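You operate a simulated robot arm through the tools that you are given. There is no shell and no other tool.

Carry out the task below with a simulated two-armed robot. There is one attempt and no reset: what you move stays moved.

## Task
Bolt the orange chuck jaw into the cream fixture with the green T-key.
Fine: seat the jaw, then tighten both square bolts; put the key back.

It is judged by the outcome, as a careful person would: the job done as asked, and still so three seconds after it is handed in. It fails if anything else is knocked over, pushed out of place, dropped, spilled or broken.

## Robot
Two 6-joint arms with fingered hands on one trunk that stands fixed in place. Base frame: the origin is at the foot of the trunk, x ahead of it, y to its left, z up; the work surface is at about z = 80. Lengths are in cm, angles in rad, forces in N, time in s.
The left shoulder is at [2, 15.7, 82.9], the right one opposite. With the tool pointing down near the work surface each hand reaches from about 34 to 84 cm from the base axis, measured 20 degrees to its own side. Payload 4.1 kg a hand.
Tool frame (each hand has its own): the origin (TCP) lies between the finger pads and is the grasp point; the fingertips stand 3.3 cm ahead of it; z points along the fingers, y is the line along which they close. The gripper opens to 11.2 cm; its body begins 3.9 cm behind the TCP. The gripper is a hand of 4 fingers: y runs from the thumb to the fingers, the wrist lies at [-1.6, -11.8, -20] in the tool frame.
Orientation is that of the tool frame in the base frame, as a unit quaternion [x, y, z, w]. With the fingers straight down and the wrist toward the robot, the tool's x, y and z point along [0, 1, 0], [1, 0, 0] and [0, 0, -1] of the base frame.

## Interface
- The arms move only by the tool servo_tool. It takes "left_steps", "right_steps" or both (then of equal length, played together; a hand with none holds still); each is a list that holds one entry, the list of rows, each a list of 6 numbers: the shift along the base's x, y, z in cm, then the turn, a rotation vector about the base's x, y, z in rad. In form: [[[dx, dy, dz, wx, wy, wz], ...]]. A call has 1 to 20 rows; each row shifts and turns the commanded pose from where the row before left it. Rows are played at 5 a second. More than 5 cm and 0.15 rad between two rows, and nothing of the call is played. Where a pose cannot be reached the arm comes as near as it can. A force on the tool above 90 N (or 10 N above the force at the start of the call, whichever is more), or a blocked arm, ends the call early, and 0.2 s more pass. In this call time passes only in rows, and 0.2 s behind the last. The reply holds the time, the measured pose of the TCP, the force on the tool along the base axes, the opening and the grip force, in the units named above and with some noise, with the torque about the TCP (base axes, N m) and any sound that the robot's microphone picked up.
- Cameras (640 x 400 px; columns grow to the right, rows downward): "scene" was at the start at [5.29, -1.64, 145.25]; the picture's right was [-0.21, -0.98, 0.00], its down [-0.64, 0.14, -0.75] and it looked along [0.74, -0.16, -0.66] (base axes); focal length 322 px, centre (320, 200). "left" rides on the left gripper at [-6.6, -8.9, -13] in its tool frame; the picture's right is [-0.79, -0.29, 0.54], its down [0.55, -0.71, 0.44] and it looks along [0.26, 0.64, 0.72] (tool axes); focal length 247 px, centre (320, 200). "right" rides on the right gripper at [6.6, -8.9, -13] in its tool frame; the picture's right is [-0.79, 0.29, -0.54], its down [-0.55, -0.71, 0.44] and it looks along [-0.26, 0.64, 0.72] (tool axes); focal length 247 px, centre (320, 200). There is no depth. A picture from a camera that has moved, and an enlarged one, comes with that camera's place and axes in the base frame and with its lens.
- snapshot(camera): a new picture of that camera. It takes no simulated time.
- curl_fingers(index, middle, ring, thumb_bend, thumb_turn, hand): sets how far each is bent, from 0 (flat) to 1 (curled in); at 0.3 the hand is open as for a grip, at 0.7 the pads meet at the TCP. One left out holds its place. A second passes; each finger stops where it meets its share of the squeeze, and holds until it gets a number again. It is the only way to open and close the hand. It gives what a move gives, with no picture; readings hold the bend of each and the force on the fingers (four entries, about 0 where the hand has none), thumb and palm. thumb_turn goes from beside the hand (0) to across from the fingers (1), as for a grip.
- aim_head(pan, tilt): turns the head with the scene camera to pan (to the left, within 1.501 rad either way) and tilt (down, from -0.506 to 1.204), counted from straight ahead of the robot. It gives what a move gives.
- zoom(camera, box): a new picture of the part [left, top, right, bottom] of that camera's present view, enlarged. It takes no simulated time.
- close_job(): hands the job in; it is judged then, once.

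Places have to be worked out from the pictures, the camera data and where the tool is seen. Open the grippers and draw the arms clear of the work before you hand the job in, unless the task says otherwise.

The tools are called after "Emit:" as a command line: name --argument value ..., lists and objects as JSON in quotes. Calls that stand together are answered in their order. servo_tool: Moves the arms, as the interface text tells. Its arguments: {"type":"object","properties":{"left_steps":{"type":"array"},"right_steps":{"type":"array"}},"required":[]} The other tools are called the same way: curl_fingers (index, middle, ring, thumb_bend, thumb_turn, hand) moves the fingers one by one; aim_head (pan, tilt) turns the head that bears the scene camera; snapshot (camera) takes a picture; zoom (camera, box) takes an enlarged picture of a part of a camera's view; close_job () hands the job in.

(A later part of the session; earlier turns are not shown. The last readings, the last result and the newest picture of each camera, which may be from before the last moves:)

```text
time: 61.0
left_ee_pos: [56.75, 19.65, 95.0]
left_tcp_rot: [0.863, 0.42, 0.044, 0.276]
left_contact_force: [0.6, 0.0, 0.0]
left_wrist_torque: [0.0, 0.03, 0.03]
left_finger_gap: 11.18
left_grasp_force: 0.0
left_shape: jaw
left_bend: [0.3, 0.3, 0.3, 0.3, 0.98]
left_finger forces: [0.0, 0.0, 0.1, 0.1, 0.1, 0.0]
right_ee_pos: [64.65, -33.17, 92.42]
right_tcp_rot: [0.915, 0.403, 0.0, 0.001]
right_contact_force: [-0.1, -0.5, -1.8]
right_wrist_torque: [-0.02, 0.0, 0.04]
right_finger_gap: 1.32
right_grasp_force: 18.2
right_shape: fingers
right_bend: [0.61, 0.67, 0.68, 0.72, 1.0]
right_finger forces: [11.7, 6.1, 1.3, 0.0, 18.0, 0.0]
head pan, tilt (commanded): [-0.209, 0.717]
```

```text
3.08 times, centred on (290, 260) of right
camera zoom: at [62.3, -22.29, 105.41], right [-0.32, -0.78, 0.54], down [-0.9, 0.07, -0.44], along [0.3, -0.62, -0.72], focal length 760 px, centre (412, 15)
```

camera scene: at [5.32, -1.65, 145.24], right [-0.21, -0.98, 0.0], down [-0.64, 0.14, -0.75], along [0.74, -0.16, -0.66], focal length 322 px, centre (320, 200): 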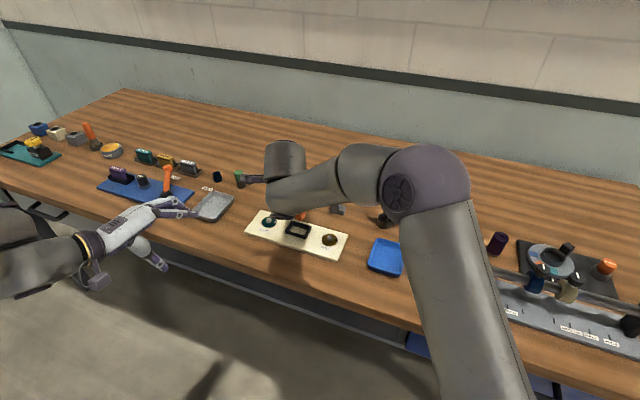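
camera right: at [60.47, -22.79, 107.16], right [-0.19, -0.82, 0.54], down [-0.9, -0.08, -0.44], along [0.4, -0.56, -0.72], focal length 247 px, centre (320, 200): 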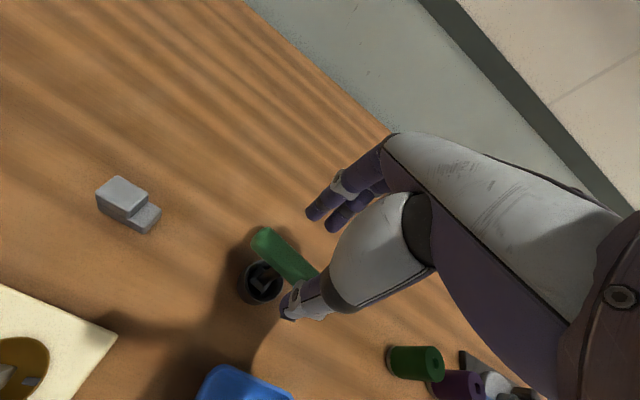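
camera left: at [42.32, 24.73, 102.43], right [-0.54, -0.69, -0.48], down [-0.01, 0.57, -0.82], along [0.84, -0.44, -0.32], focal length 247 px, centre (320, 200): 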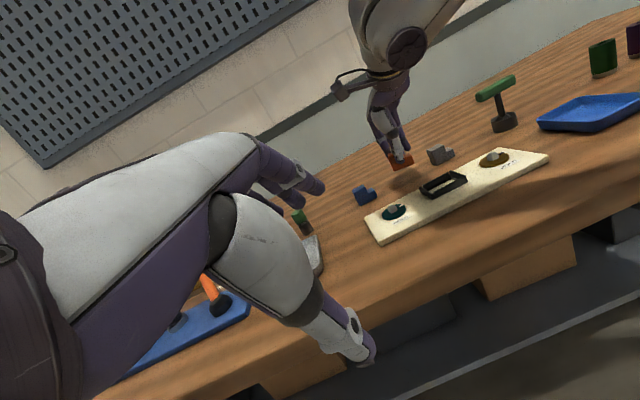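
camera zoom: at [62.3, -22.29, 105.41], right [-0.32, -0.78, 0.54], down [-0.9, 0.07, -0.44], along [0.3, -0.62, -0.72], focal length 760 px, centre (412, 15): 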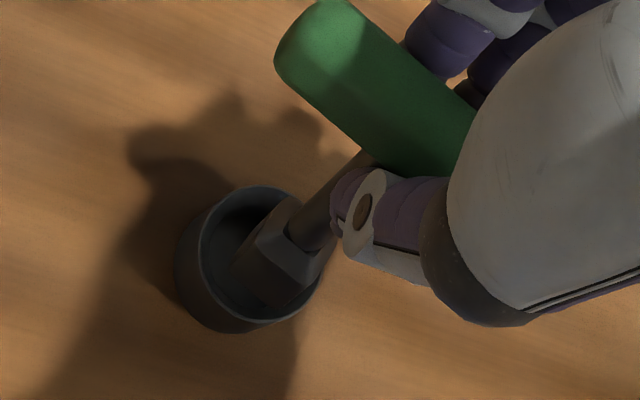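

The key leans 6.4° with its socket end toward -x, and handle and socket are at ≈ -143.5°. I tilt the hand by -0.112 rad about y to make the key upright, raise it, and check again.

Emit:
servo_tool --right_steps '[[[0, 0, 0.8, 0.008, -0.112, 0], [0, 0, 1.2, 0, 0, 0], [0, 0, 1.5, 0, 0, 0]]]'

Emit:
snapshot --camera "left"

Emit:
zoom --camera "left" --box '[470, 30, 540, 110]'

Emit:
zoom --camera "scene" --box '[366, 165, 414, 215]'

```text
time: 61.8
left_ee_pos: [56.68, 19.58, 94.97]
left_tcp_rot: [0.864, 0.419, 0.044, 0.276]
left_contact_force: [0.0, -0.1, -0.1]
left_wrist_torque: [-0.01, -0.03, -0.01]
left_finger_gap: 11.17
left_grasp_force: 0.0
left_shape: jaw
left_bend: [0.3, 0.3, 0.3, 0.3, 0.98]
left_finger forces: [0.0, 0.0, 0.0, 0.0, 0.0, 0.1]
right_ee_pos: [64.67, -33.19, 96.04]
right_tcp_rot: [0.914, 0.402, 0.053, 0.019]
right_contact_force: [0.0, -0.7, -1.9]
right_wrist_torque: [0.0, 0.02, 0.0]
right_finger_gap: 1.3
right_grasp_force: 18.1
right_shape: fingers
right_bend: [0.61, 0.67, 0.68, 0.72, 1.0]
right_finger forces: [11.6, 6.1, 1.3, 0.0, 18.0, 0.0]
head pan, tilt (commanded): [-0.209, 0.717]
```

```text
taken
camera left: at [42.35, 24.69, 102.44], right [-0.55, -0.69, -0.48], down [-0.01, 0.57, -0.82], along [0.84, -0.44, -0.32], focal length 247 px, centre (320, 200)
```

left: 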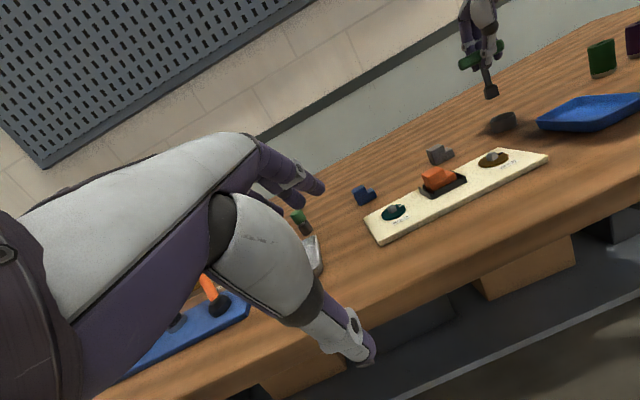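

```text
5.00 times, centred on (505, 70) of left
camera zoom: at [42.35, 24.69, 102.44], right [-0.55, -0.69, -0.48], down [-0.01, 0.57, -0.82], along [0.84, -0.44, -0.32], focal length 1235 px, centre (-605, 850)
```

zoom: 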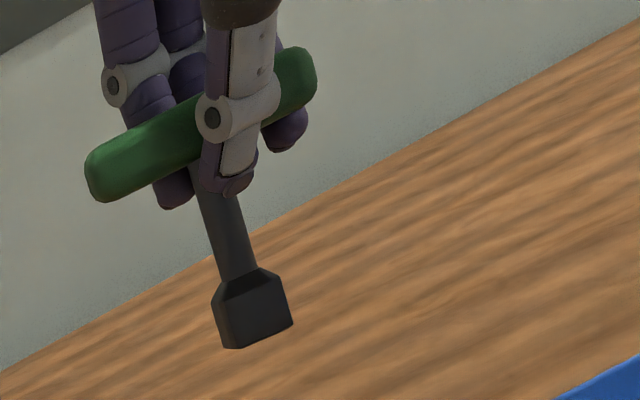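

```text
8.00 times, centred on (390, 190) of scene
camera zoom: at [5.3, -1.65, 145.24], right [-0.21, -0.98, 0.0], down [-0.64, 0.14, -0.75], along [0.74, -0.16, -0.66], focal length 2574 px, centre (-240, 280)
```

zoom: 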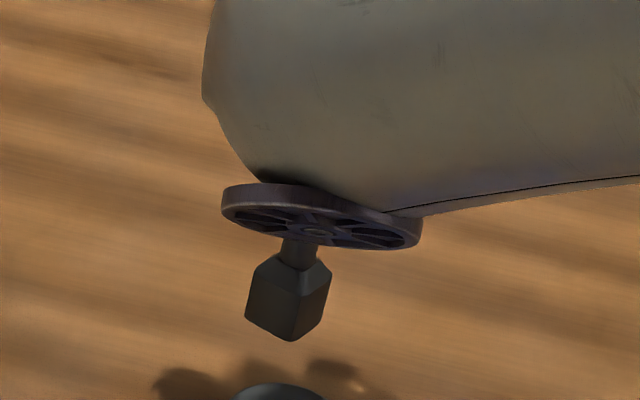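

The key is upright within ~2.5°. I trim that, then carry it over the brown bolt while turning the hand +122° so that the later 104° clockwise stroke ends in a comfortable pose.

Emit:
servo_tool --right_steps '[[[0, 0, 0.3, 0, 0.035, 0], [-0.27, 1.14, 0.1, 0, 0, 0.142], [-0.27, 1.14, 0.1, 0, 0, 0.142], [-0.27, 1.14, 0.1, 0, 0, 0.142], [-0.27, 1.14, 0.1, 0, 0, 0.142], [-0.27, 1.14, 0.1, 0, 0, 0.142], [-0.27, 1.14, 0.1, 0, 0, 0.142], [-0.27, 1.14, 0.1, 0, 0, 0.142]]]'

Emit:
snapshot --camera "scene"

Emit:
snapshot --camera "left"

```text
time: 63.6
left_ee_pos: [56.72, 19.59, 94.95]
left_tcp_rot: [0.863, 0.419, 0.044, 0.277]
left_contact_force: [-0.2, -0.1, 0.8]
left_wrist_torque: [-0.01, 0.02, -0.02]
left_finger_gap: 11.19
left_grasp_force: 0.2
left_shape: jaw
left_bend: [0.3, 0.3, 0.3, 0.3, 0.98]
left_finger forces: [0.0, 0.0, 0.0, 0.0, 0.0, 0.0]
right_ee_pos: [62.74, -25.13, 96.92]
right_tcp_rot: [0.611, 0.79, 0.038, -0.007]
right_contact_force: [-0.2, -0.2, -1.4]
right_wrist_torque: [0.01, -0.01, -0.02]
right_finger_gap: 1.3
right_grasp_force: 18.6
right_shape: fingers
right_bend: [0.61, 0.67, 0.68, 0.72, 1.0]
right_finger forces: [11.6, 6.0, 1.3, 0.0, 17.9, 0.1]
head pan, tilt (commanded): [-0.209, 0.717]
```

```text
taken
camera scene: at [5.29, -1.65, 145.25], right [-0.21, -0.98, 0.0], down [-0.64, 0.14, -0.75], along [0.74, -0.16, -0.66], focal length 322 px, centre (320, 200)
```

scene: 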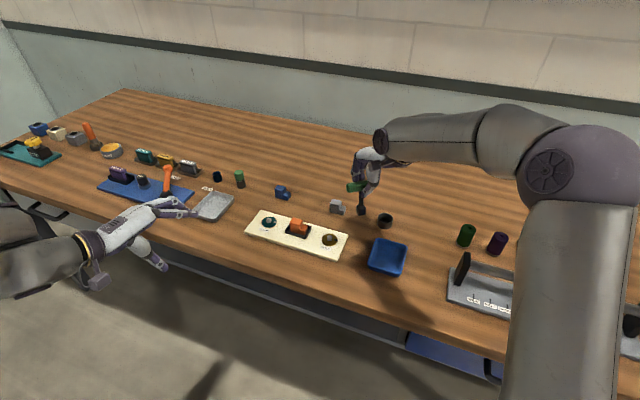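

```text
taken
camera left: at [42.34, 24.69, 102.44], right [-0.55, -0.69, -0.48], down [-0.01, 0.57, -0.82], along [0.84, -0.44, -0.32], focal length 247 px, centre (320, 200)
```

left: 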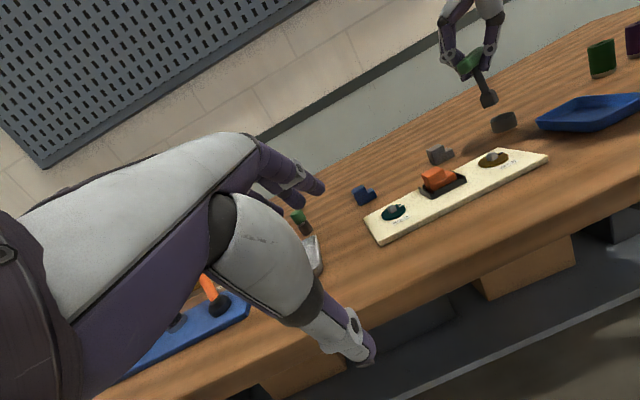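

The rotation works fine so far with the arm swinging clear to the right. I continue the rest of the turn and travel.

Emit:
servo_tool --right_steps '[[[-0.27, 1.14, 0.1, 0, 0, 0.142], [-0.27, 1.14, 0.1, 0, 0, 0.142], [-0.27, 1.14, 0.1, 0, 0, 0.142], [-0.27, 1.14, 0.1, 0, 0, 0.142], [-0.27, 1.14, 0.1, 0, 0, 0.142], [-0.27, 1.14, 0.1, 0, 0, 0.142], [-0.27, 1.14, 0.1, 0, 0, 0.142], [-0.2, 1.1, 0.1, 0, 0, 0.142]]]'

Emit:
snapshot --camera "scene"

Emit:
zoom --camera "left" --box '[420, 50, 560, 190]'

Emit:
snapshot --camera "right"

```text
time: 65.4
left_ee_pos: [56.67, 19.58, 95.04]
left_tcp_rot: [0.863, 0.42, 0.043, 0.277]
left_contact_force: [-0.1, -0.8, 0.2]
left_wrist_torque: [-0.01, 0.01, 0.01]
left_finger_gap: 11.2
left_grasp_force: 0.0
left_shape: jaw
left_bend: [0.3, 0.3, 0.3, 0.3, 0.98]
left_finger forces: [0.0, 0.0, 0.0, 0.1, 0.1, 0.0]
right_ee_pos: [60.68, -16.08, 97.76]
right_tcp_rot: [0.088, 0.995, 0.029, -0.027]
right_contact_force: [0.0, -0.2, -1.7]
right_wrist_torque: [-0.02, -0.04, 0.01]
right_finger_gap: 1.33
right_grasp_force: 18.1
right_shape: fingers
right_bend: [0.61, 0.67, 0.68, 0.72, 1.0]
right_finger forces: [11.6, 5.9, 1.2, 0.0, 18.0, 0.0]
head pan, tilt (commanded): [-0.209, 0.717]
```

```text
taken
camera scene: at [5.27, -1.66, 145.25], right [-0.21, -0.98, 0.0], down [-0.64, 0.14, -0.75], along [0.74, -0.16, -0.66], focal length 322 px, centre (320, 200)
```

scene: 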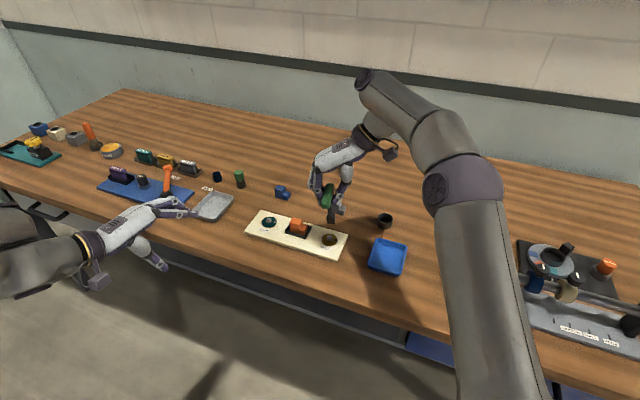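

```text
2.86 times, centred on (490, 120) of left
camera zoom: at [42.33, 24.68, 102.45], right [-0.55, -0.69, -0.48], down [-0.01, 0.57, -0.82], along [0.84, -0.44, -0.32], focal length 706 px, centre (-166, 429)
```

zoom: 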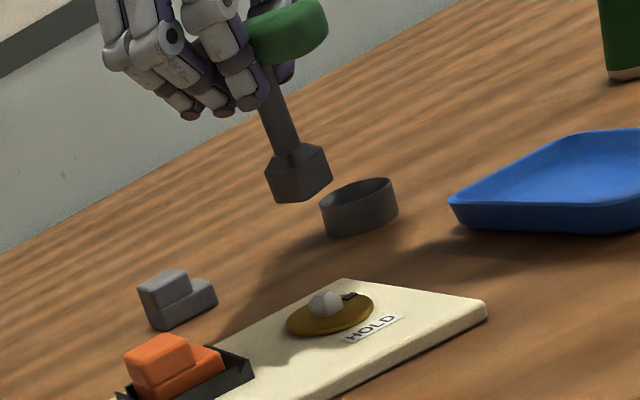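

```text
taken
camera right: at [53.12, -24.51, 110.68], right [0.86, 0.11, 0.51], down [0.4, -0.77, -0.5], along [0.33, 0.63, -0.7], focal length 247 px, centre (320, 200)
```

right: 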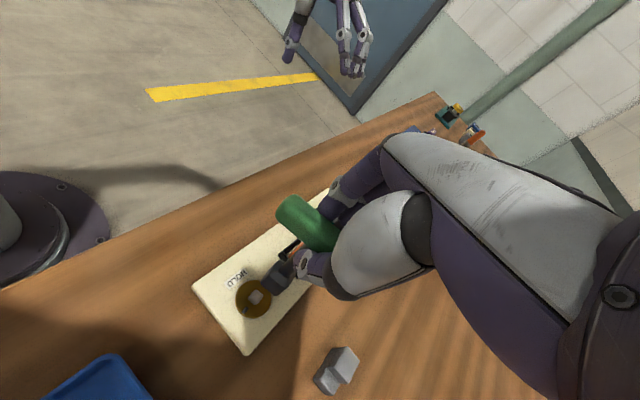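

The hand reached the turned pose right over the brown bolt. I zoom in to measure the key's lean, yaw and position relative to the bolt.

Emit:
zoom --camera "left" --box '[470, 60, 530, 170]'

Emit:
zoom --camera "scene" --box '[300, 180, 364, 260]'

Emit:
zoom --camera "right" --box '[200, 180, 340, 340]'

```text
3.64 times, centred on (500, 115) of left
camera zoom: at [42.33, 24.68, 102.45], right [-0.55, -0.69, -0.48], down [-0.01, 0.57, -0.82], along [0.84, -0.44, -0.32], focal length 898 px, centre (-334, 509)
```

zoom: 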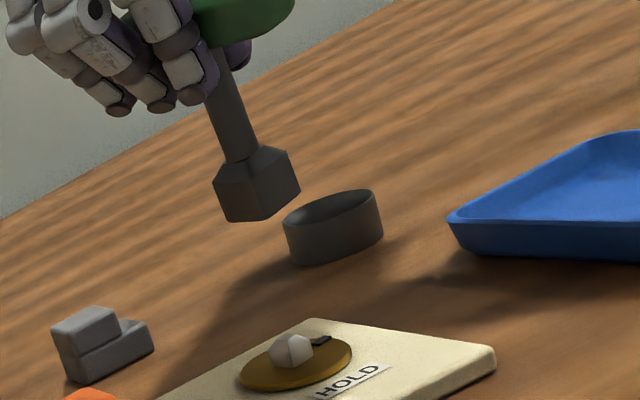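

```text
5.00 times, centred on (332, 220) of scene
camera zoom: at [5.27, -1.66, 145.25], right [-0.21, -0.98, 0.0], down [-0.64, 0.14, -0.75], along [0.74, -0.16, -0.66], focal length 1609 px, centre (260, 100)
```

zoom: 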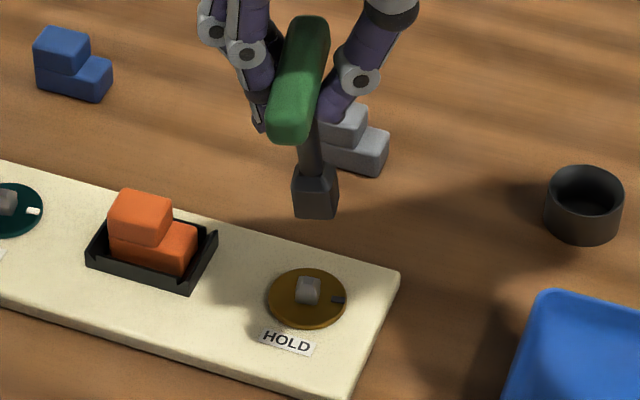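

```text
2.50 times, centred on (270, 260) of right
camera zoom: at [53.12, -24.51, 110.68], right [0.86, 0.11, 0.51], down [0.4, -0.77, -0.5], along [0.33, 0.63, -0.7], focal length 617 px, centre (445, 50)
```

zoom: 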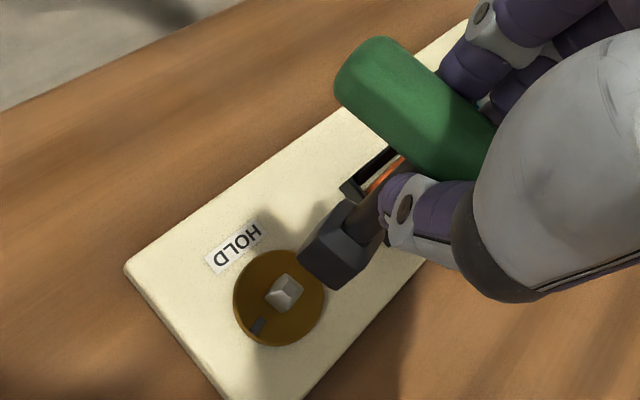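

The whole key is visible in both views. I take tighter zooms for the lean measurement.

Emit:
zoom --camera "scene" --box '[310, 180, 350, 230]'

Emit:
zoom --camera "left" --box '[480, 65, 520, 125]'

```text
8.00 times, centred on (330, 205) of scene
camera zoom: at [5.27, -1.66, 145.25], right [-0.21, -0.98, 0.0], down [-0.64, 0.14, -0.75], along [0.74, -0.16, -0.66], focal length 2574 px, centre (240, 160)
```

zoom: 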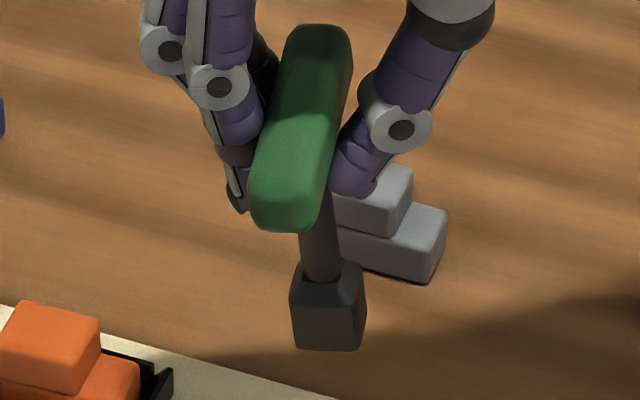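

```text
6.67 times, centred on (500, 95) of left
camera zoom: at [42.33, 24.68, 102.45], right [-0.55, -0.69, -0.48], down [-0.01, 0.57, -0.82], along [0.84, -0.44, -0.32], focal length 1646 px, centre (-880, 900)
```

zoom: 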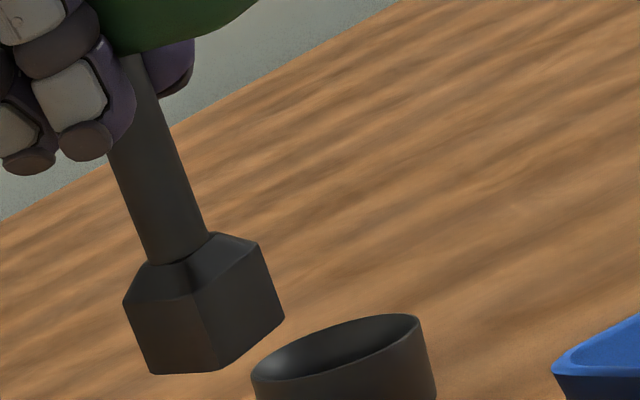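

Solving both views: the key leans ≈5.5° toward -y, its socket end is at ≈ (60.1, -16.05, 89.0), and the bolt top is at (60.56, -16.02, 82.65). I correct the lean and the offset, then lower to about 1.5 cm above the bolt.

Emit:
servo_tool --right_steps '[[[0.05, -0.37, 0, 0.044, -0.02, 0], [0.05, -0.37, 0, 0.044, -0.02, 0], [0, 0, -1.5, 0, 0, 0], [0, 0, -1.5, 0, 0, 0], [0, 0, -1.3, 0, 0, 0]]]'

Emit:
zoom --camera "scene" --box '[306, 195, 356, 257]'

Emit:
zoom --camera "left" --box '[475, 90, 525, 175]'

Emit:
zoom --camera "right" --box '[220, 200, 340, 330]'

```text
time: 66.6
left_ee_pos: [56.71, 19.71, 94.95]
left_tcp_rot: [0.864, 0.419, 0.043, 0.276]
left_contact_force: [0.3, 0.3, -0.2]
left_wrist_torque: [0.02, -0.02, 0.0]
left_finger_gap: 11.2
left_grasp_force: 0.0
left_shape: jaw
left_bend: [0.3, 0.3, 0.3, 0.3, 0.98]
left_finger forces: [0.1, 0.1, 0.0, 0.1, 0.0, 0.1]
right_ee_pos: [60.71, -16.67, 93.49]
right_tcp_rot: [0.088, 0.993, 0.074, -0.01]
right_contact_force: [-0.4, -0.1, -1.3]
right_wrist_torque: [-0.04, -0.04, 0.0]
right_finger_gap: 1.3
right_grasp_force: 18.7
right_shape: fingers
right_bend: [0.61, 0.67, 0.68, 0.72, 1.0]
right_finger forces: [11.4, 5.9, 1.2, 0.1, 17.9, 0.0]
head pan, tilt (commanded): [-0.209, 0.717]
```

```text
6.45 times, centred on (331, 226) of scene
camera zoom: at [5.29, -1.64, 145.25], right [-0.21, -0.98, 0.0], down [-0.64, 0.14, -0.75], along [0.74, -0.16, -0.66], focal length 2076 px, centre (249, 32)
```

zoom: 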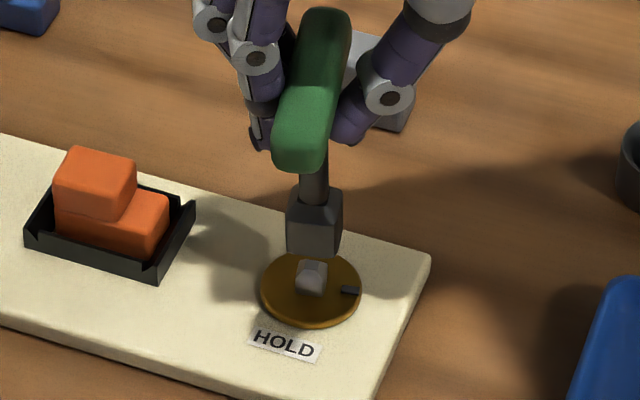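

```text
4.71 times, centred on (500, 132) of left
camera zoom: at [42.34, 24.7, 102.44], right [-0.55, -0.69, -0.48], down [-0.01, 0.57, -0.82], along [0.84, -0.44, -0.32], focal length 1162 px, centre (-527, 518)
```

zoom: 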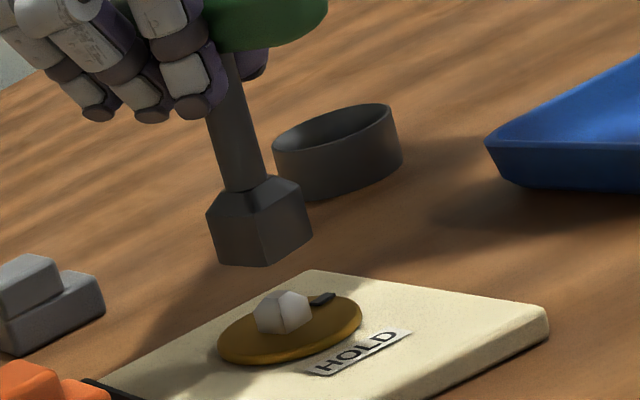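

```text
3.08 times, centred on (280, 265) of right
camera zoom: at [52.67, -26.23, 105.26], right [0.83, 0.06, 0.55], down [0.42, -0.72, -0.55], along [0.36, 0.69, -0.63], focal length 760 px, centre (443, 0)
```

zoom: 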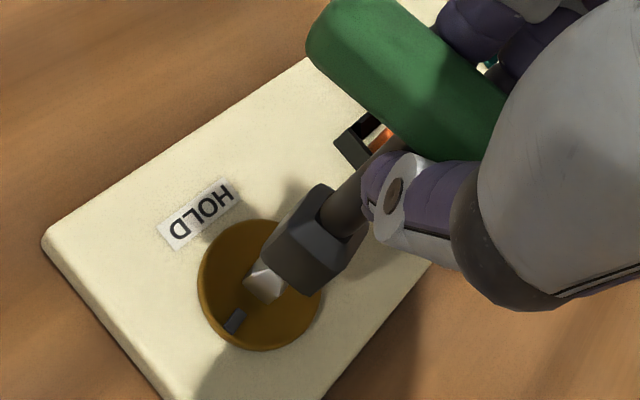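

The socket is now ~2 cm above the bolt and aligned to within about 1.5 mm. I zoom to compare the yaw of socket and bolt.

Emit:
zoom --camera "scene" --box '[316, 220, 346, 250]'

Emit:
zoom --camera "left" --box '[480, 125, 520, 170]'

Emit:
zoom --camera "right" --box '[245, 250, 315, 320]'

```text
13.33 times, centred on (331, 235) of scene
camera zoom: at [5.29, -1.64, 145.25], right [-0.21, -0.98, 0.0], down [-0.64, 0.14, -0.75], along [0.74, -0.16, -0.66], focal length 4290 px, centre (173, -267)
```

zoom: 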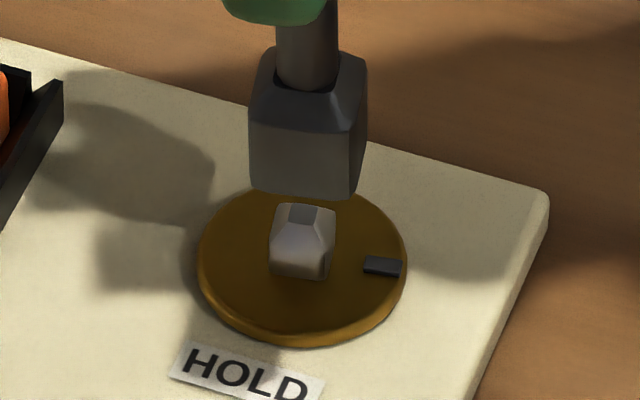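

```text
8.89 times, centred on (500, 148) of left
camera zoom: at [42.34, 24.7, 102.44], right [-0.55, -0.69, -0.48], down [-0.01, 0.57, -0.82], along [0.84, -0.44, -0.32], focal length 2195 px, centre (-1280, 667)
```

zoom: 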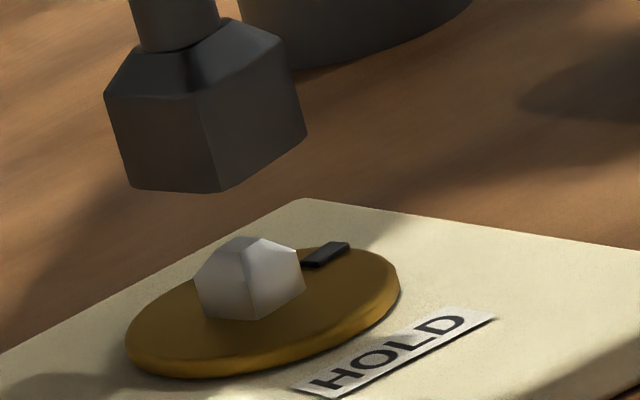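

```text
5.71 times, centred on (280, 285) of right
camera zoom: at [52.67, -26.23, 105.26], right [0.83, 0.06, 0.55], down [0.42, -0.72, -0.55], along [0.36, 0.69, -0.63], focal length 1411 px, centre (549, -286)
```

zoom: 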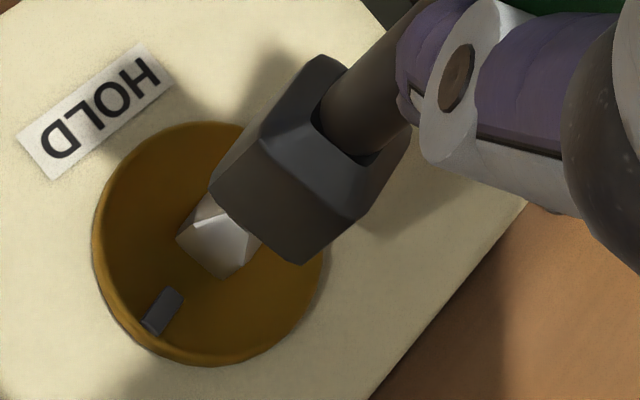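

Yaw matches within a degree and the centres within about 1 mm. I lower toward the bolt top.

Emit:
servo_tool --right_steps '[[[0.05, 0, -0.7, 0, 0, 0], [0, 0, -0.7, 0, 0, 0], [0, 0, -0.3, 0, 0, 0]]]'

Emit:
zoom --camera "scene" --box '[316, 220, 346, 250]'

Emit:
zoom --camera "left" --box '[480, 125, 520, 170]'

Emit:
zoom --camera "right" --box '[245, 250, 315, 320]'

```text
time: 67.4
left_ee_pos: [56.68, 19.74, 94.94]
left_tcp_rot: [0.864, 0.42, 0.044, 0.275]
left_contact_force: [0.4, -1.0, -0.6]
left_wrist_torque: [0.01, -0.02, -0.02]
left_finger_gap: 11.17
left_grasp_force: 0.1
left_shape: jaw
left_bend: [0.3, 0.3, 0.3, 0.3, 0.98]
left_finger forces: [0.1, 0.0, 0.0, 0.0, 0.0, 0.0]
right_ee_pos: [60.9, -16.7, 91.88]
right_tcp_rot: [0.089, 0.993, 0.073, -0.011]
right_contact_force: [-0.2, -0.6, -1.4]
right_wrist_torque: [0.01, 0.01, -0.01]
right_finger_gap: 1.3
right_grasp_force: 18.5
right_shape: fingers
right_bend: [0.61, 0.67, 0.68, 0.72, 1.0]
right_finger forces: [11.5, 5.9, 1.2, 0.0, 17.9, 0.1]
head pan, tilt (commanded): [-0.209, 0.717]
```

```text
13.33 times, centred on (331, 235) of scene
camera zoom: at [5.29, -1.64, 145.24], right [-0.21, -0.98, 0.0], down [-0.64, 0.14, -0.75], along [0.74, -0.16, -0.66], focal length 4290 px, centre (173, -267)
```

zoom: 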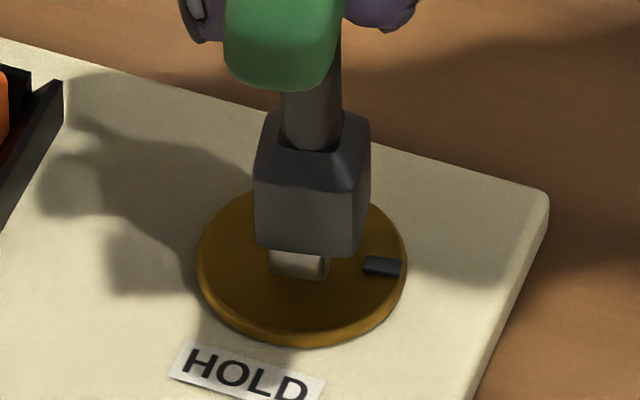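

```text
8.89 times, centred on (500, 148) of left
camera zoom: at [42.34, 24.7, 102.44], right [-0.55, -0.69, -0.48], down [-0.01, 0.57, -0.82], along [0.84, -0.44, -0.32], focal length 2195 px, centre (-1280, 667)
```

zoom: 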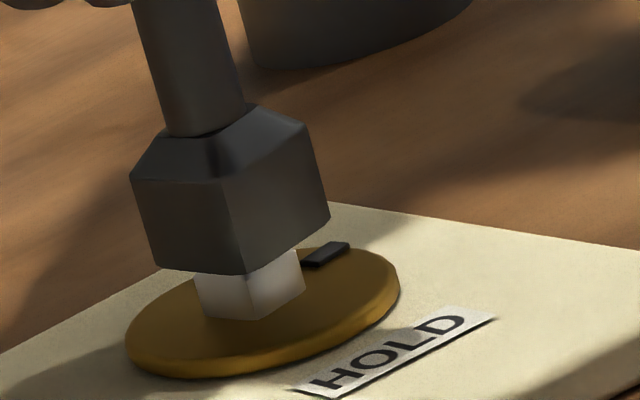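

```text
5.71 times, centred on (280, 285) of right
camera zoom: at [52.72, -26.34, 103.56], right [0.83, 0.06, 0.55], down [0.42, -0.72, -0.55], along [0.36, 0.69, -0.63], focal length 1411 px, centre (549, -286)
```

zoom: 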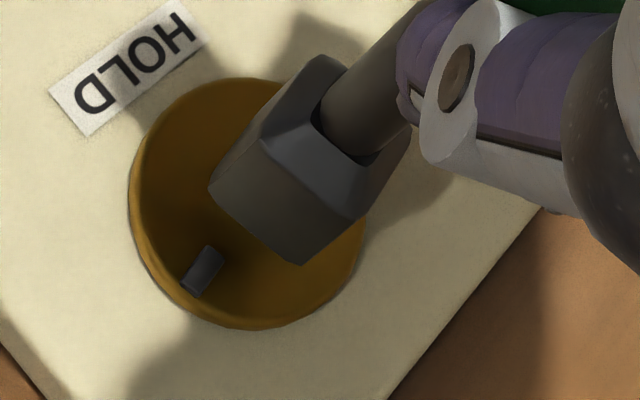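

Comparing corners in both views, the socket sits ~0.17 cm too far toward -y (right in the scene view). I shift (0.06, 0.16) and lower gently onto the bolt.

Emit:
servo_tool --right_steps '[[[0.06, 0.16, 0, 0, 0, 0], [0, 0, -0.2, 0, 0, 0], [0, 0, -0.2, 0, 0, 0]]]'

Emit:
zoom --camera "scene" --box '[316, 220, 346, 250]'

Emit:
zoom --camera "left" --box '[480, 125, 520, 170]'

```text
time: 68.2
left_ee_pos: [56.82, 19.69, 95.08]
left_tcp_rot: [0.863, 0.42, 0.044, 0.276]
left_contact_force: [0.0, 0.2, -0.4]
left_wrist_torque: [0.0, 0.02, 0.03]
left_finger_gap: 11.2
left_grasp_force: 0.1
left_shape: jaw
left_bend: [0.3, 0.3, 0.3, 0.3, 0.98]
left_finger forces: [0.0, 0.0, 0.1, 0.1, 0.1, 0.0]
right_ee_pos: [60.77, -16.6, 91.44]
right_tcp_rot: [0.087, 0.993, 0.073, -0.01]
right_contact_force: [0.1, 0.1, -1.6]
right_wrist_torque: [0.0, 0.0, -0.02]
right_finger_gap: 1.29
right_grasp_force: 18.5
right_shape: fingers
right_bend: [0.61, 0.67, 0.68, 0.72, 1.0]
right_finger forces: [11.5, 5.9, 1.3, 0.1, 18.0, 0.1]
head pan, tilt (commanded): [-0.209, 0.717]
```

```text
13.33 times, centred on (331, 235) of scene
camera zoom: at [5.3, -1.64, 145.24], right [-0.21, -0.98, 0.0], down [-0.64, 0.14, -0.75], along [0.74, -0.16, -0.66], focal length 4290 px, centre (173, -267)
```

zoom: 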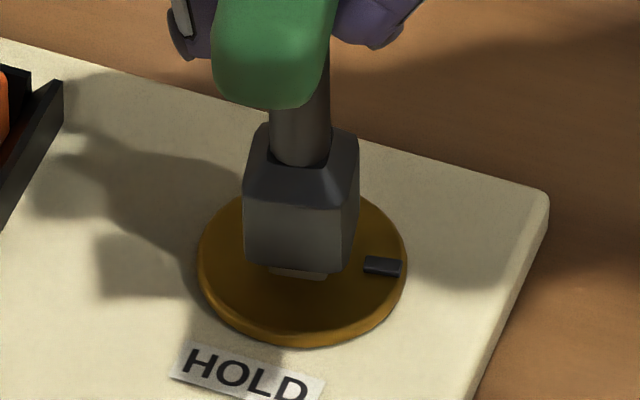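

```text
8.89 times, centred on (500, 148) of left
camera zoom: at [42.34, 24.7, 102.44], right [-0.55, -0.69, -0.48], down [-0.01, 0.57, -0.82], along [0.84, -0.44, -0.32], focal length 2195 px, centre (-1280, 667)
```

zoom: 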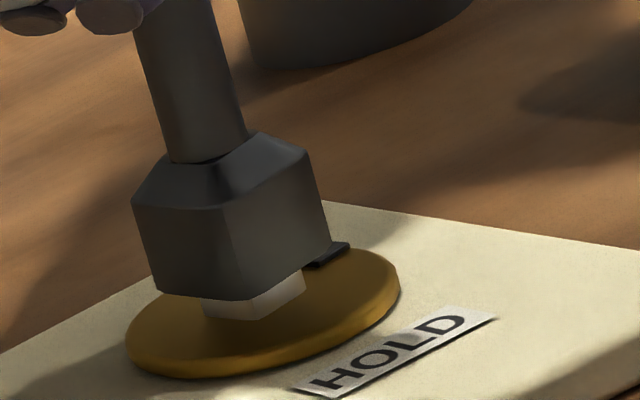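

The socket is coming down around the bolt, centred in the scene view, with no contact force. I continue down slowly.

Emit:
servo_tool --right_steps '[[[0, 0, -0.15, 0, 0, 0], [0, 0, -0.15, 0, 0, 0]]]'

Emit:
zoom --camera "left" --box '[480, 125, 520, 170]'

Emit:
zoom --camera "scene" --box '[316, 220, 346, 250]'

```text
time: 68.8
left_ee_pos: [56.76, 19.67, 95.0]
left_tcp_rot: [0.864, 0.42, 0.044, 0.276]
left_contact_force: [-1.3, 0.1, -0.1]
left_wrist_torque: [0.02, 0.03, -0.01]
left_finger_gap: 11.21
left_grasp_force: 0.0
left_shape: jaw
left_bend: [0.3, 0.3, 0.3, 0.3, 0.98]
left_finger forces: [0.0, 0.0, 0.0, 0.0, 0.0, 0.0]
right_ee_pos: [60.73, -16.8, 91.01]
right_tcp_rot: [0.087, 0.993, 0.073, -0.01]
right_contact_force: [-0.1, -0.1, -1.5]
right_wrist_torque: [-0.01, -0.01, -0.01]
right_finger_gap: 1.28
right_grasp_force: 18.1
right_shape: fingers
right_bend: [0.61, 0.67, 0.68, 0.72, 1.0]
right_finger forces: [11.5, 5.9, 1.1, 0.1, 18.0, 0.0]
head pan, tilt (commanded): [-0.209, 0.717]
```

```text
8.89 times, centred on (500, 148) of left
camera zoom: at [42.34, 24.7, 102.44], right [-0.55, -0.69, -0.48], down [-0.01, 0.57, -0.82], along [0.84, -0.44, -0.32], focal length 2195 px, centre (-1280, 667)
```

zoom: 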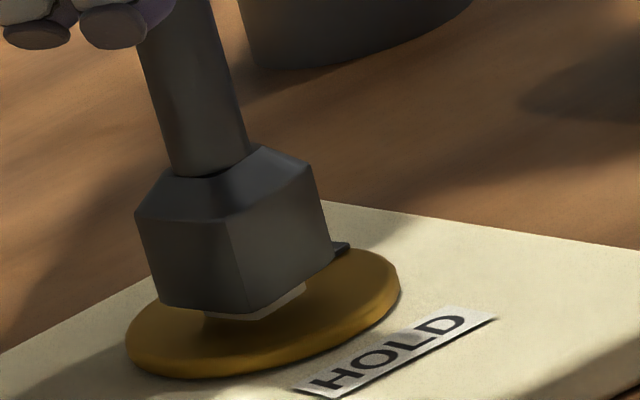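

```text
13.33 times, centred on (331, 235) of scene
camera zoom: at [5.3, -1.64, 145.24], right [-0.21, -0.98, 0.0], down [-0.64, 0.14, -0.75], along [0.74, -0.16, -0.66], focal length 4290 px, centre (173, -267)
```

zoom: 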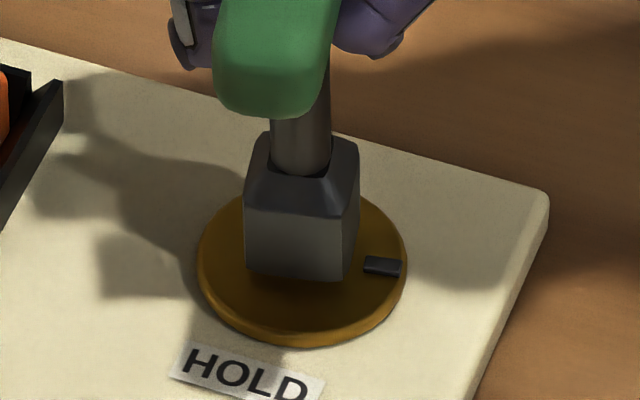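

Socket slides over the bolt without resistance. I lower until it bottoms on the disc.

Emit:
servo_tool --right_steps '[[[0, 0, -0.12, 0, 0, 0], [0, 0, -0.1, 0, 0, 0]]]'

Emit:
servo_tool --right_steps '[[[0, 0, -0.1, 0, 0, 0], [0, 0, -0.1, 0, 0, 0]]]'

Emit:
zoom --camera "left" --box '[480, 125, 520, 170]'

Emit:
zoom --camera "scene" --box '[316, 220, 346, 250]'

```text
time: 69.4
left_ee_pos: [56.73, 19.55, 95.02]
left_tcp_rot: [0.864, 0.42, 0.043, 0.276]
left_contact_force: [0.2, 0.4, 0.1]
left_wrist_torque: [0.02, 0.02, 0.06]
left_finger_gap: 11.17
left_grasp_force: 0.0
left_shape: jaw
left_bend: [0.3, 0.3, 0.3, 0.3, 0.98]
left_finger forces: [0.1, 0.0, 0.0, 0.0, 0.0, 0.1]
right_ee_pos: [60.98, -16.6, 90.96]
right_tcp_rot: [0.088, 0.993, 0.073, -0.01]
right_contact_force: [-0.2, 0.2, -1.7]
right_wrist_torque: [0.01, 0.02, 0.0]
right_finger_gap: 1.28
right_grasp_force: 18.2
right_shape: fingers
right_bend: [0.61, 0.67, 0.68, 0.72, 1.0]
right_finger forces: [11.6, 5.9, 1.3, 0.0, 18.0, 0.1]
head pan, tilt (commanded): [-0.209, 0.717]
```

```text
time: 70.0
left_ee_pos: [56.77, 19.67, 94.98]
left_tcp_rot: [0.864, 0.419, 0.044, 0.276]
left_contact_force: [-0.1, 0.2, -0.3]
left_wrist_torque: [0.02, 0.01, 0.0]
left_finger_gap: 11.19
left_grasp_force: 0.1
left_shape: jaw
left_bend: [0.3, 0.3, 0.3, 0.3, 0.98]
left_finger forces: [0.0, 0.0, 0.1, 0.0, 0.0, 0.1]
right_ee_pos: [60.94, -16.59, 90.81]
right_tcp_rot: [0.088, 0.993, 0.075, -0.009]
right_contact_force: [1.3, -0.7, 5.5]
right_wrist_torque: [0.02, -0.04, -0.03]
right_finger_gap: 1.24
right_grasp_force: 18.2
right_shape: fingers
right_bend: [0.61, 0.67, 0.68, 0.72, 1.0]
right_finger forces: [11.6, 5.3, 1.1, 0.0, 18.1, 0.0]
head pan, tilt (commanded): [-0.209, 0.717]
```

```text
8.89 times, centred on (500, 148) of left
camera zoom: at [42.33, 24.69, 102.44], right [-0.55, -0.69, -0.48], down [-0.01, 0.57, -0.82], along [0.84, -0.44, -0.32], focal length 2195 px, centre (-1280, 667)
```

zoom: 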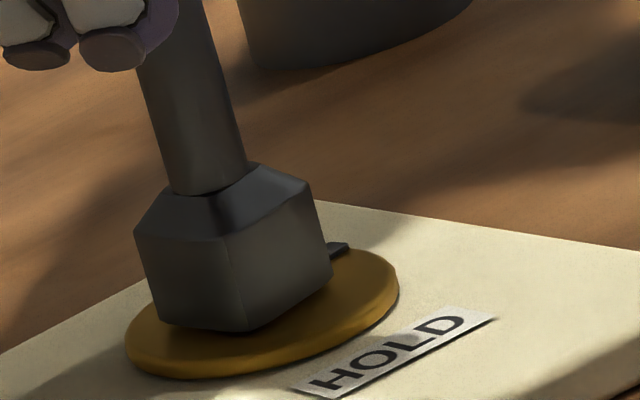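

```text
13.33 times, centred on (331, 235) of scene
camera zoom: at [5.28, -1.64, 145.25], right [-0.21, -0.98, 0.0], down [-0.64, 0.14, -0.75], along [0.74, -0.16, -0.66], focal length 4290 px, centre (173, -267)
```

zoom: 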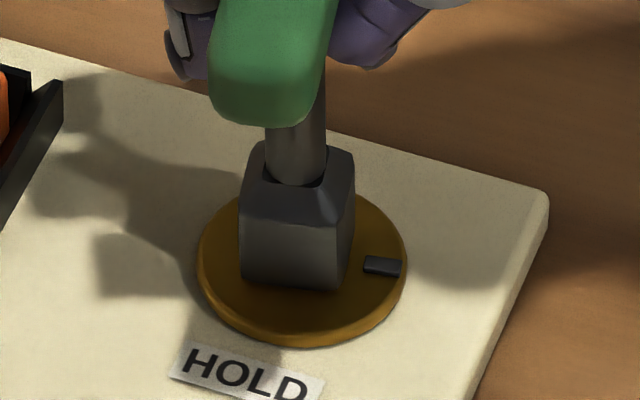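

The socket bottomed on the disc (5.5 N) fully over the bolt. The key axis is ~0.7 cm from the TCP, so I turn clockwise with matching arc translations, starting with three small rows (24°) to see the response.

Emit:
servo_tool --right_steps '[[[-0.09, -0.036, 0, 0, 0, -0.14], [-0.095, -0.023, 0, 0, 0, -0.14], [-0.098, -0.009, 0, 0, 0, -0.14]]]'

Emit:
zoom --camera "scene" --box '[306, 195, 356, 257]'

Emit:
zoom --camera "left" --box '[475, 90, 525, 175]'

```text
time: 70.8
left_ee_pos: [56.71, 19.69, 94.92]
left_tcp_rot: [0.864, 0.419, 0.044, 0.277]
left_contact_force: [-0.1, -0.7, 0.7]
left_wrist_torque: [0.02, 0.0, -0.01]
left_finger_gap: 11.16
left_grasp_force: 0.1
left_shape: jaw
left_bend: [0.3, 0.3, 0.3, 0.3, 0.98]
left_finger forces: [0.0, 0.0, 0.1, 0.1, 0.0, 0.0]
right_ee_pos: [60.62, -16.58, 90.72]
right_tcp_rot: [0.293, 0.953, 0.074, 0.005]
right_contact_force: [0.6, -1.4, 7.6]
right_wrist_torque: [0.11, -0.03, 0.06]
right_finger_gap: 1.23
right_grasp_force: 17.7
right_shape: fingers
right_bend: [0.61, 0.67, 0.68, 0.73, 1.0]
right_finger forces: [11.1, 5.3, 1.3, 0.0, 18.8, 0.0]
head pan, tilt (commanded): [-0.209, 0.717]
```

```text
6.45 times, centred on (331, 226) of scene
camera zoom: at [5.29, -1.65, 145.25], right [-0.21, -0.98, 0.0], down [-0.64, 0.14, -0.75], along [0.74, -0.16, -0.66], focal length 2076 px, centre (249, 32)
```

zoom: 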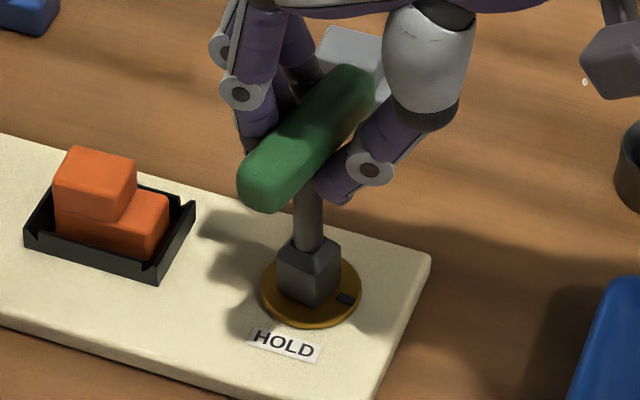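

```text
4.71 times, centred on (500, 132) of left
camera zoom: at [42.34, 24.69, 102.44], right [-0.55, -0.69, -0.48], down [-0.01, 0.57, -0.82], along [0.84, -0.44, -0.32], focal length 1162 px, centre (-527, 518)
```

zoom: 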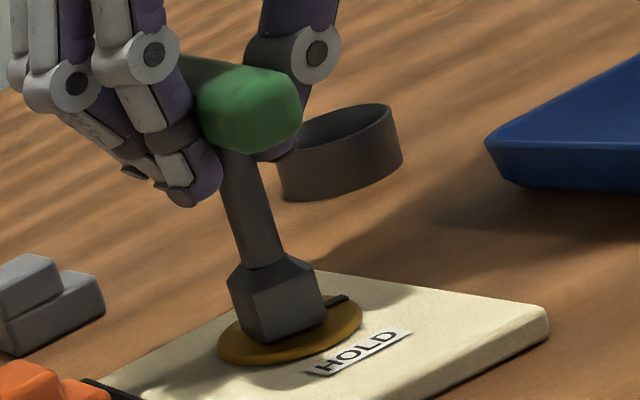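

The mark is turning with the key (bolt follows, little resistance). I continue the stroke.

Emit:
servo_tool --right_steps '[[[-0.098, 0.004, 0, 0, 0, -0.14], [-0.096, 0.018, 0, 0, 0, -0.14], [-0.093, 0.031, 0, 0, 0, -0.14], [-0.087, 0.044, 0, 0, 0, -0.14]]]'

Emit:
zoom --camera "scene" --box '[306, 195, 356, 257]'

Emit:
zoom --camera "left" --box '[475, 90, 525, 175]'

```text
time: 71.8
left_ee_pos: [56.66, 19.58, 94.98]
left_tcp_rot: [0.864, 0.42, 0.043, 0.276]
left_contact_force: [0.4, 0.8, -0.1]
left_wrist_torque: [-0.03, -0.03, -0.05]
left_finger_gap: 11.18
left_grasp_force: 0.1
left_shape: jaw
left_bend: [0.3, 0.3, 0.3, 0.3, 0.98]
left_finger forces: [0.0, 0.0, 0.0, 0.0, 0.1, 0.1]
right_ee_pos: [60.35, -16.45, 90.63]
right_tcp_rot: [0.515, 0.854, 0.072, 0.023]
right_contact_force: [-0.4, -0.9, 3.0]
right_wrist_torque: [-0.02, 0.0, -0.01]
right_finger_gap: 1.22
right_grasp_force: 18.5
right_shape: fingers
right_bend: [0.61, 0.67, 0.68, 0.73, 1.0]
right_finger forces: [11.3, 5.3, 1.2, 0.0, 18.9, 0.1]
right hand out of reach, approached as far as the arm can: row 4
head pan, tilt (commanded): [-0.209, 0.717]
```

```text
6.45 times, centred on (331, 226) of scene
camera zoom: at [5.28, -1.64, 145.25], right [-0.21, -0.98, 0.0], down [-0.64, 0.14, -0.75], along [0.74, -0.16, -0.66], focal length 2076 px, centre (249, 32)
```

zoom: 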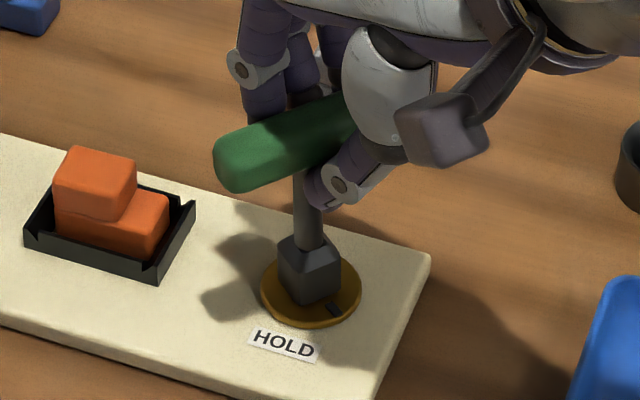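

```text
4.71 times, centred on (500, 132) of left
camera zoom: at [42.33, 24.7, 102.44], right [-0.55, -0.69, -0.48], down [-0.01, 0.57, -0.82], along [0.84, -0.44, -0.32], focal length 1162 px, centre (-527, 518)
```

zoom: 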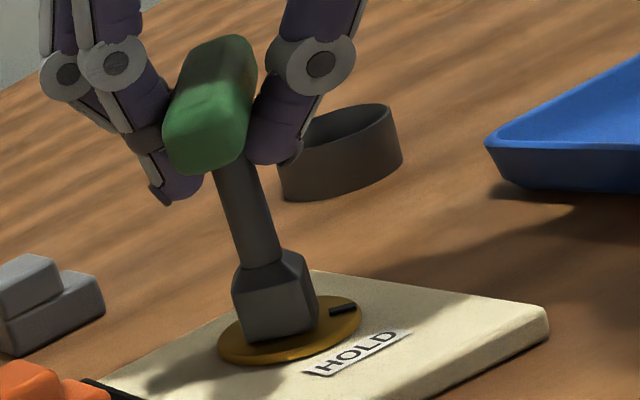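

The mark has moved about half way; the last row hit a reach/joint limit near this yaw. I try continuing with smaller steps to see whether the arm can pass it.

Emit:
servo_tool --right_steps '[[[-0.03, 0.014, 0, 0, 0, -0.05], [-0.03, 0.015, 0, 0, 0, -0.05], [-0.03, 0.016, 0, 0, 0, -0.05]]]'

Emit:
snapshot --camera "scene"

```text
time: 72.6
left_ee_pos: [56.74, 19.55, 94.99]
left_tcp_rot: [0.864, 0.419, 0.043, 0.276]
left_contact_force: [0.0, -0.3, 0.2]
left_wrist_torque: [0.0, -0.01, 0.02]
left_finger_gap: 11.19
left_grasp_force: 0.0
left_shape: jaw
left_bend: [0.3, 0.3, 0.3, 0.3, 0.98]
left_finger forces: [0.0, 0.1, 0.0, 0.0, 0.0, 0.1]
right_ee_pos: [60.27, -16.53, 90.69]
right_tcp_rot: [0.515, 0.854, 0.072, 0.023]
right_contact_force: [-0.9, -0.7, 1.0]
right_wrist_torque: [0.01, 0.02, -0.02]
right_finger_gap: 1.24
right_grasp_force: 18.6
right_shape: fingers
right_bend: [0.61, 0.67, 0.68, 0.73, 1.0]
right_finger forces: [11.7, 5.3, 1.1, 0.1, 18.9, 0.0]
right hand out of reach, approached as far as the arm can: row 2
head pan, tilt (commanded): [-0.209, 0.717]
```

```text
taken
camera scene: at [5.29, -1.64, 145.25], right [-0.21, -0.98, 0.0], down [-0.64, 0.14, -0.75], along [0.74, -0.16, -0.66], focal length 322 px, centre (320, 200)
```

scene: 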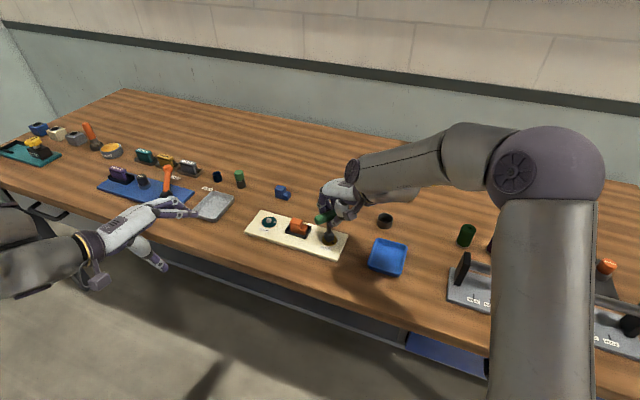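

The arm is at a joint limit at this yaw. Since the square repeats every 90°, I will ratchet: lift the key off straight up, turn it back +90°, re-engage and finish the stroke. First the lift.

Emit:
servo_tool --right_steps '[[[0, 0, 0.4, 0, 0, 0], [0, 0, 0.5, 0, 0, 0], [0, 0, 0.6, 0, 0, 0], [0, 0, 0.8, 0, 0, 0]]]'

Emit:
zoom --camera "scene" --box '[306, 195, 356, 257]'

Emit:
zoom --camera "left" --box '[475, 90, 525, 175]'

```text
time: 73.6
left_ee_pos: [56.74, 19.65, 95.18]
left_tcp_rot: [0.864, 0.42, 0.043, 0.276]
left_contact_force: [0.6, -0.1, 0.7]
left_wrist_torque: [0.0, 0.01, -0.02]
left_finger_gap: 11.16
left_grasp_force: 0.1
left_shape: jaw
left_bend: [0.3, 0.3, 0.3, 0.3, 0.98]
left_finger forces: [0.1, 0.1, 0.0, 0.0, 0.0, 0.0]
right_ee_pos: [60.05, -16.06, 92.01]
right_tcp_rot: [0.525, 0.848, 0.068, 0.021]
right_contact_force: [0.2, 0.8, -1.3]
right_wrist_torque: [-0.02, 0.0, 0.0]
right_finger_gap: 1.21
right_grasp_force: 17.7
right_shape: fingers
right_bend: [0.6, 0.67, 0.68, 0.73, 1.0]
right_finger forces: [11.2, 5.4, 1.2, 0.1, 17.9, 0.0]
right hand out of reach, approached as far as the arm can: row 1, 2, 3, 4
head pan, tilt (commanded): [-0.209, 0.717]
```

```text
6.45 times, centred on (331, 226) of scene
camera zoom: at [5.3, -1.64, 145.24], right [-0.21, -0.98, 0.0], down [-0.64, 0.14, -0.75], along [0.74, -0.16, -0.66], focal length 2076 px, centre (249, 32)
```

zoom: 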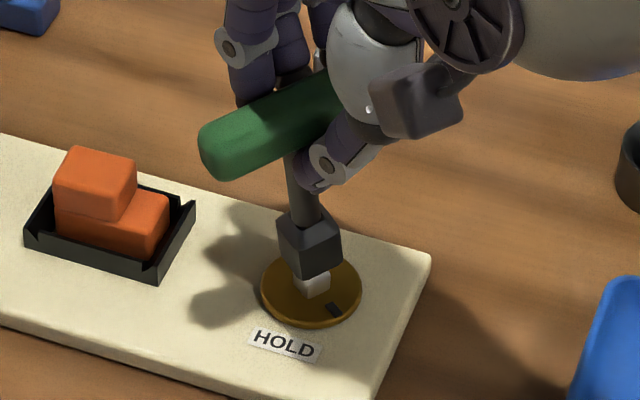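

```text
4.71 times, centred on (500, 132) of left
camera zoom: at [42.35, 24.7, 102.44], right [-0.55, -0.69, -0.48], down [-0.01, 0.57, -0.82], along [0.84, -0.44, -0.32], focal length 1162 px, centre (-527, 518)
```

zoom: 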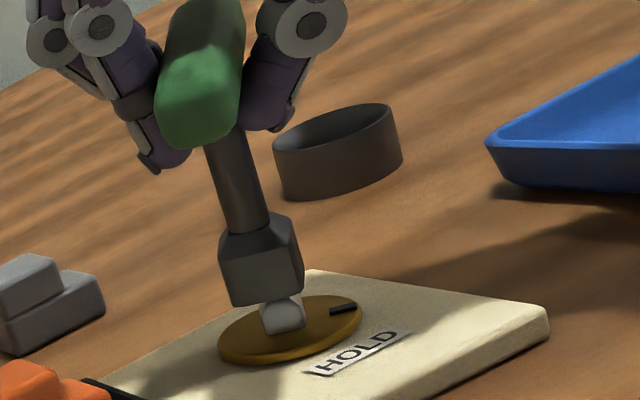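

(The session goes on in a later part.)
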